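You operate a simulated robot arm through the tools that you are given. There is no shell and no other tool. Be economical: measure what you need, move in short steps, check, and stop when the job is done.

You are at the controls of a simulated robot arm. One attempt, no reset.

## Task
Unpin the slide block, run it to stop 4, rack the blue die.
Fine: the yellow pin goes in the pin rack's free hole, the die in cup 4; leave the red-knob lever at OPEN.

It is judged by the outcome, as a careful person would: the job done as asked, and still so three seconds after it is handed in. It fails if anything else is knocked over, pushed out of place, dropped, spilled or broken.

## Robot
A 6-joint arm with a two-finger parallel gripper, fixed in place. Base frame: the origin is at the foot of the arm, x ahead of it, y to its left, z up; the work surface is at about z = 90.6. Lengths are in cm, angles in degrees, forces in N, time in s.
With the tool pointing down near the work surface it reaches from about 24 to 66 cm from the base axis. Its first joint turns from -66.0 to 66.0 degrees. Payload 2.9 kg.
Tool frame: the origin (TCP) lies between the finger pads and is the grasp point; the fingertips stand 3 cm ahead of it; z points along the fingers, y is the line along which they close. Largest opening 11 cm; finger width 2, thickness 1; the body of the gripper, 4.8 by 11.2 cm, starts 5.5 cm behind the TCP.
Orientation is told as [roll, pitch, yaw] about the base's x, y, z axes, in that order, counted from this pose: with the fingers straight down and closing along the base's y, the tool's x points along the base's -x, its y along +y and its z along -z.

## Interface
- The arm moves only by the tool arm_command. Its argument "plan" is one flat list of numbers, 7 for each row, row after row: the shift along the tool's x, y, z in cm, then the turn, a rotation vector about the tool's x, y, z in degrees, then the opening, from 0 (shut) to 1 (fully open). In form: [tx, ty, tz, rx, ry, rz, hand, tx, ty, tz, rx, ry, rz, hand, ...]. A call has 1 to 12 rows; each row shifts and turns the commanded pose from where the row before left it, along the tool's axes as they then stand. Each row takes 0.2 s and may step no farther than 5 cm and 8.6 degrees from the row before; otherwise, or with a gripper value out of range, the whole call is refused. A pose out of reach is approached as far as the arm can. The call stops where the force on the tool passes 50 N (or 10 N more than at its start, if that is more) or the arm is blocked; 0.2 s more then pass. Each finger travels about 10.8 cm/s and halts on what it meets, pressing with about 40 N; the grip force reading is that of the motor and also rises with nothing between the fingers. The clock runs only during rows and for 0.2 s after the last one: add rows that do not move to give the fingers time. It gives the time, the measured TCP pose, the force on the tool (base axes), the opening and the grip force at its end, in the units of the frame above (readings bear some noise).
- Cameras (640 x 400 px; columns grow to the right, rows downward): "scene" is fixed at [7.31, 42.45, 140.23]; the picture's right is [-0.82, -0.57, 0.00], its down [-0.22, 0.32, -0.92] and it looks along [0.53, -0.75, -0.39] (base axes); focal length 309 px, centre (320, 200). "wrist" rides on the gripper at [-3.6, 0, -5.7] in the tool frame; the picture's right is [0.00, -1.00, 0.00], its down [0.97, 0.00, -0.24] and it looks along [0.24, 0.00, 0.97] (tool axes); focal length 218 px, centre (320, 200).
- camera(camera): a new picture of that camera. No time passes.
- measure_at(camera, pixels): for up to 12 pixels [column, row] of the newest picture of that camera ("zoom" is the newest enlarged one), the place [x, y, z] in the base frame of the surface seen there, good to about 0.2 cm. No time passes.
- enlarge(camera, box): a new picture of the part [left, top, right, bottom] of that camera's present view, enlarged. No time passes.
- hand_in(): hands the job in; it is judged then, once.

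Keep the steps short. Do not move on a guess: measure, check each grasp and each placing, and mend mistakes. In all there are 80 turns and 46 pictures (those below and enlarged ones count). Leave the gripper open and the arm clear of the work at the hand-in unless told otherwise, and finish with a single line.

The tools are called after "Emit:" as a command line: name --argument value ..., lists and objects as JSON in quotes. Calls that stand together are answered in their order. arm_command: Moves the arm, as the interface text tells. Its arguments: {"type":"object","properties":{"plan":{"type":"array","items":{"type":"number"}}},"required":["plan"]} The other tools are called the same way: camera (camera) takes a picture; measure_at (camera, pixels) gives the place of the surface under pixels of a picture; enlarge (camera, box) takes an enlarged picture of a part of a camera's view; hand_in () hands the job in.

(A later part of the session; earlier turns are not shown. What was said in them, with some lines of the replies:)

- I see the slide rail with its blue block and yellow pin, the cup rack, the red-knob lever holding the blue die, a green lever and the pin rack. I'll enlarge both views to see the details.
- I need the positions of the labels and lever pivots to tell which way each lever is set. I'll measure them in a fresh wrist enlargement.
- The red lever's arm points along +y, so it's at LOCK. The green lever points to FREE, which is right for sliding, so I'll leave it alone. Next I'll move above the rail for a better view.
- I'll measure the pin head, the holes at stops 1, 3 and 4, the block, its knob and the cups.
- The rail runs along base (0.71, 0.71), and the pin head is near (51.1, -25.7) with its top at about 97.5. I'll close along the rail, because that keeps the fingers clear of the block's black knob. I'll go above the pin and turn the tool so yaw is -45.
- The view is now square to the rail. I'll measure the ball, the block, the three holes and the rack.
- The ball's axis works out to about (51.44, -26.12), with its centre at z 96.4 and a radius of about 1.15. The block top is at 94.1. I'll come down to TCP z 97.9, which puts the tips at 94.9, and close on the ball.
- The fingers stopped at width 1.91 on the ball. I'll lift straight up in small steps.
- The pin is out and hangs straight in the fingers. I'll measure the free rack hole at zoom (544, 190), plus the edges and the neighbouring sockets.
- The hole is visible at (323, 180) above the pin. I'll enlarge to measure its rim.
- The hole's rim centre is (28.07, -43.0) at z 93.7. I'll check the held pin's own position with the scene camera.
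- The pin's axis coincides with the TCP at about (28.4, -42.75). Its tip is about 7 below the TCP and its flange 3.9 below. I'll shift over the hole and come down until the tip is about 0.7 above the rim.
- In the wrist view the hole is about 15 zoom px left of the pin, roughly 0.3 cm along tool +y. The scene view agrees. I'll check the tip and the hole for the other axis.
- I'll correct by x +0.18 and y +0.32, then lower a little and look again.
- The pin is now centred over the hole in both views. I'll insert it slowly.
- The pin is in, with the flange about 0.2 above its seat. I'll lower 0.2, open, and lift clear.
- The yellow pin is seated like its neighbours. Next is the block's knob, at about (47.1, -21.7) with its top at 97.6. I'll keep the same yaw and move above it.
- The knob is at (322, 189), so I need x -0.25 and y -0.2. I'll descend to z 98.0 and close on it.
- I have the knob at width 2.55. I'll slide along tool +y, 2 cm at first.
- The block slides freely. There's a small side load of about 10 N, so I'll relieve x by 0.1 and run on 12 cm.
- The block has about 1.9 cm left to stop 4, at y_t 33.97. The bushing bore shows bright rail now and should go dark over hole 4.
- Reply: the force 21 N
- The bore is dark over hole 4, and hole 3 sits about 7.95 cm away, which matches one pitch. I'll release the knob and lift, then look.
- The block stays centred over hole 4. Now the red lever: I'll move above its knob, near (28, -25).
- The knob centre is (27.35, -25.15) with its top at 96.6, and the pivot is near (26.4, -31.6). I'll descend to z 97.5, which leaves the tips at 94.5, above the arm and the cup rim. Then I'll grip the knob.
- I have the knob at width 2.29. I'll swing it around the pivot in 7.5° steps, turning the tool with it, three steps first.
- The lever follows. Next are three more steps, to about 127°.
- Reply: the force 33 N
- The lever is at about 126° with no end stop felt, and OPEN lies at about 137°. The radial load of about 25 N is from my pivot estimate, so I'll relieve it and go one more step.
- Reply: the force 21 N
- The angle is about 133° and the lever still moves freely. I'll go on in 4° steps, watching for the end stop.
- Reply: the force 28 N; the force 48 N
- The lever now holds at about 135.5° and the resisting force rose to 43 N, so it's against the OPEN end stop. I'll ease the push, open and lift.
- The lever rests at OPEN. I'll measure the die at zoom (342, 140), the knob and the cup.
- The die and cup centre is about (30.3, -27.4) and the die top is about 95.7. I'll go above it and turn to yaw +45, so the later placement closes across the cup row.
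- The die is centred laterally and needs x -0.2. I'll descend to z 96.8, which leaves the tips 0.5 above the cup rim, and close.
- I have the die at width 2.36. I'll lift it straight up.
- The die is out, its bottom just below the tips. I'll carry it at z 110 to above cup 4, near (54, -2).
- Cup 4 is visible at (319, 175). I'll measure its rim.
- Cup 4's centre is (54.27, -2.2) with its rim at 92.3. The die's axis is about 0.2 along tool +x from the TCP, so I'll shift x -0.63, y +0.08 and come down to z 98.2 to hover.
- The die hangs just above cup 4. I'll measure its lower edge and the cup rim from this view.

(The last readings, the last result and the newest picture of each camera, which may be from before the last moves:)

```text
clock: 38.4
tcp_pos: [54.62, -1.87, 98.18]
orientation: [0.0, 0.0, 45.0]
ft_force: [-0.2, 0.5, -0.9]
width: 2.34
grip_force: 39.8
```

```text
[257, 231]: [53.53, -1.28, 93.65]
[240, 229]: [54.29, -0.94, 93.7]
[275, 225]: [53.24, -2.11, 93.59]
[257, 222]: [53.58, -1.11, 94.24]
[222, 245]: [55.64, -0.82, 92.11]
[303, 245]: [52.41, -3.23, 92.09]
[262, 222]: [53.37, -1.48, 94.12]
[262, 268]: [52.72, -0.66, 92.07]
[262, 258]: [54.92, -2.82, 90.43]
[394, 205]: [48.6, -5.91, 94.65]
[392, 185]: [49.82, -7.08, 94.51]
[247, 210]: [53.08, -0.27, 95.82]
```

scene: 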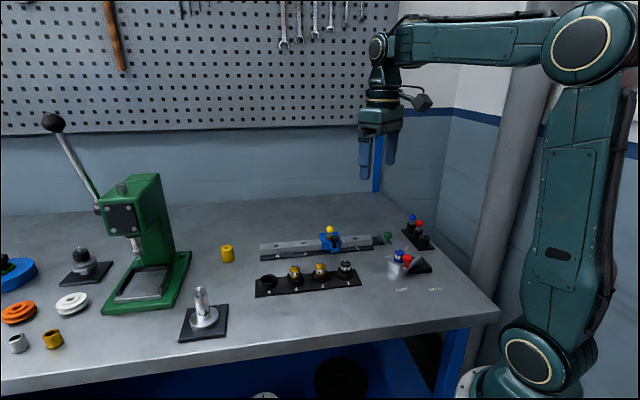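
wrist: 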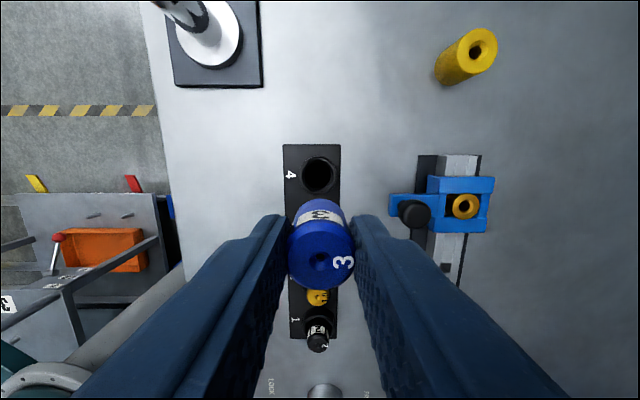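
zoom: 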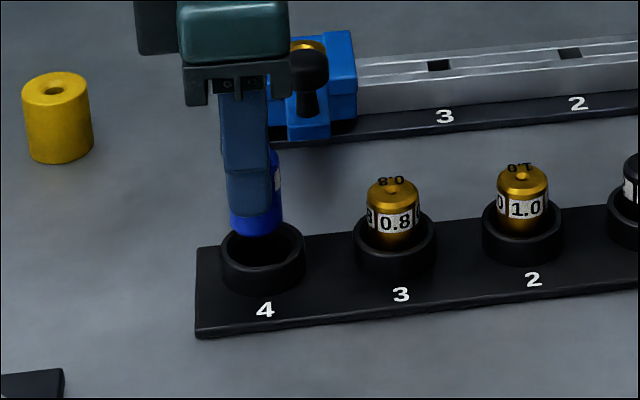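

The die bottom is at z 93.6, which is 4.55 below the TCP. It sits about 0.15 short along tool +x, so I'll correct that and lower 1.1, to just above the rim.

Emit:
arm_command --plan '[0.15, 0, 0, 0, 0, 0, 0.1, 0, 0, 0.6, 0, 0, 0, 0.1, 0, 0, 0.5, 0, 0, 0, 0.1, 0, 0, 0, 0, 0, 0, 0.1]'

Emit:
enlarge --camera "scene" --box '[245, 240, 305, 300]'

Emit:
enlarge --camera "wrist" --box '[250, 120, 390, 300]'

```text
clock: 39.4
tcp_pos: [54.38, -2.15, 97.16]
orientation: [0.0, 0.0, 45.1]
ft_force: [1.0, -0.9, -0.5]
width: 2.34
grip_force: 40.2
```

```text
6.67 times, centred on (275, 270) of scene
```

zoom: 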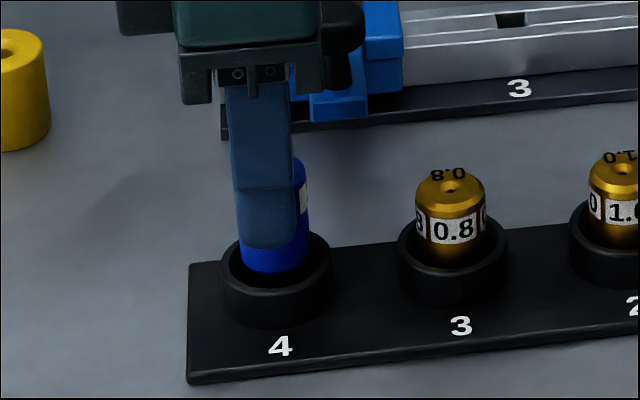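

```text
2.22 times, centred on (320, 210) of wrist
```

zoom: 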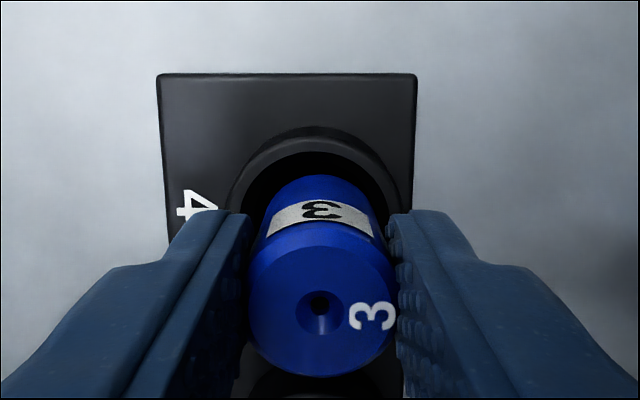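

The die is centred on the cup in both views, within 0.1. I'll lower it slowly to z 95.8.

Emit:
arm_command --plan '[0, 0.07, 0.3, 0, 0, 0, 0.1, 0, 0, 0.3, 0, 0, 0, 0.1, 0, 0, 0.3, 0, 0, 0, 0.1, 0, 0, 0.3, 0, 0, 0, 0.1, 0, 0, 0.15, 0, 0, 0, 0.1, 0, 0, 0, 0, 0, 0, 0.1]'

Emit:
enlarge --camera "scene" --box '[245, 240, 305, 300]'

```text
clock: 40.8
tcp_pos: [54.16, -1.99, 95.78]
orientation: [0.0, 0.0, 45.0]
ft_force: [-0.1, 0.0, -0.8]
width: 2.36
grip_force: 40.1
```

```text
6.67 times, centred on (275, 270) of scene
```

zoom: 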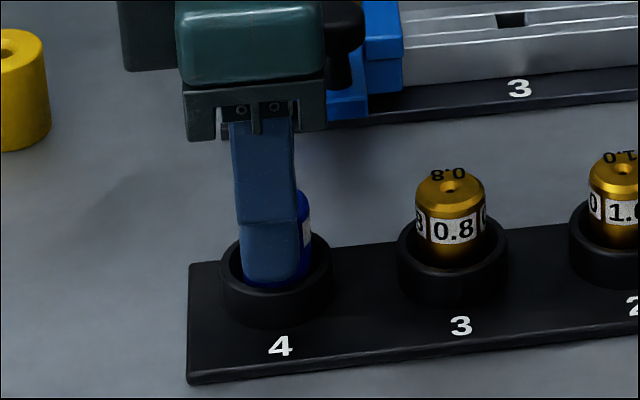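

No contact yet, and the die top is level with its neighbours to about 0.1. I'll lower 0.2 more and watch the force.

Emit:
arm_command --plan '[0, 0, 0.1, 0, 0, 0, 0.1, 0, 0, 0.1, 0, 0, 0, 0.1, 0, 0, 0, 0, 0, 0, 0.1]'

```text
clock: 41.6
tcp_pos: [54.22, -1.96, 95.59]
orientation: [0.0, 0.0, 45.1]
ft_force: [-2.0, -0.7, 2.4]
width: 2.35
grip_force: 39.8
```

A light contact of about 2 N upward has appeared, so the die is at the cup floor. I'll open and lift straight up.

Emit:
arm_command --plan '[0, 0, 0, 0, 0, 0, 0.3, 0, 0, 0, 0, 0, 0, 0.35, 0, 0, -1, 0, 0, 0, 0.35, 0, 0, -3, 0, 0, 0, 0.35, 0, 0, -5, 0, 0, 0, 0.35, 0, 0, -5, 0, 0, 0, 0.5, 4, 0, -3, 0, 0, 0, 1, 4, 0, 0, 0, 0, 0, 1, 4, 0, 0, 0, 0, 0, 1, 0, 0, 0, 0, 0, 0, 1]'

Emit:
enlarge --camera "scene" --box '[230, 190, 450, 320]'

```text
clock: 43.8
tcp_pos: [45.8, -10.87, 112.33]
orientation: [0.0, 0.0, 45.1]
ft_force: [0.3, -0.1, 0.0]
width: 11.01
grip_force: 0.0
```

```text
2.91 times, centred on (340, 255) of scene
```

zoom: 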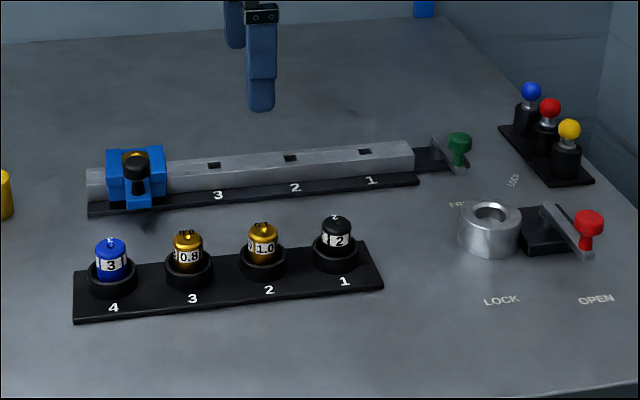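

Everything looks in place: die upright in cup 4, pin racked, lever at OPEN. I'll take one last wrist look to check the block still sits over hole 4.

Emit:
enlarge --camera "wrist" --box '[240, 0, 560, 220]'

```text
1.82 times, centred on (400, 110) of wrist
```

zoom: 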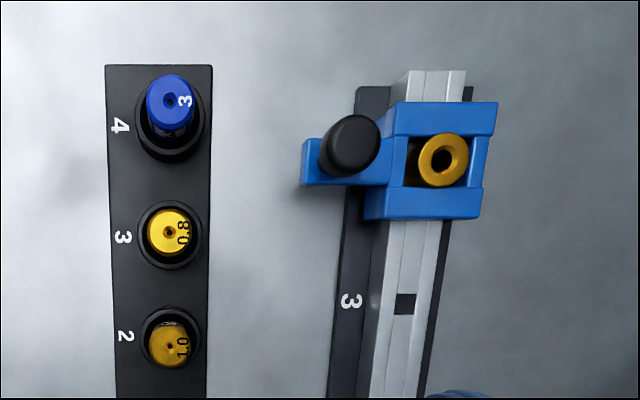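

The bore is still dark over hole 4 and the die is seated. The gripper is open and clear, so I'm handing in.

Emit:
hand_in

```text
The job is handed in.
```

Job handed in: yellow pin in the rack's free hole, slide block at stop 4, blue die in cup 4, red-knob lever at OPEN, gripper open and clear.
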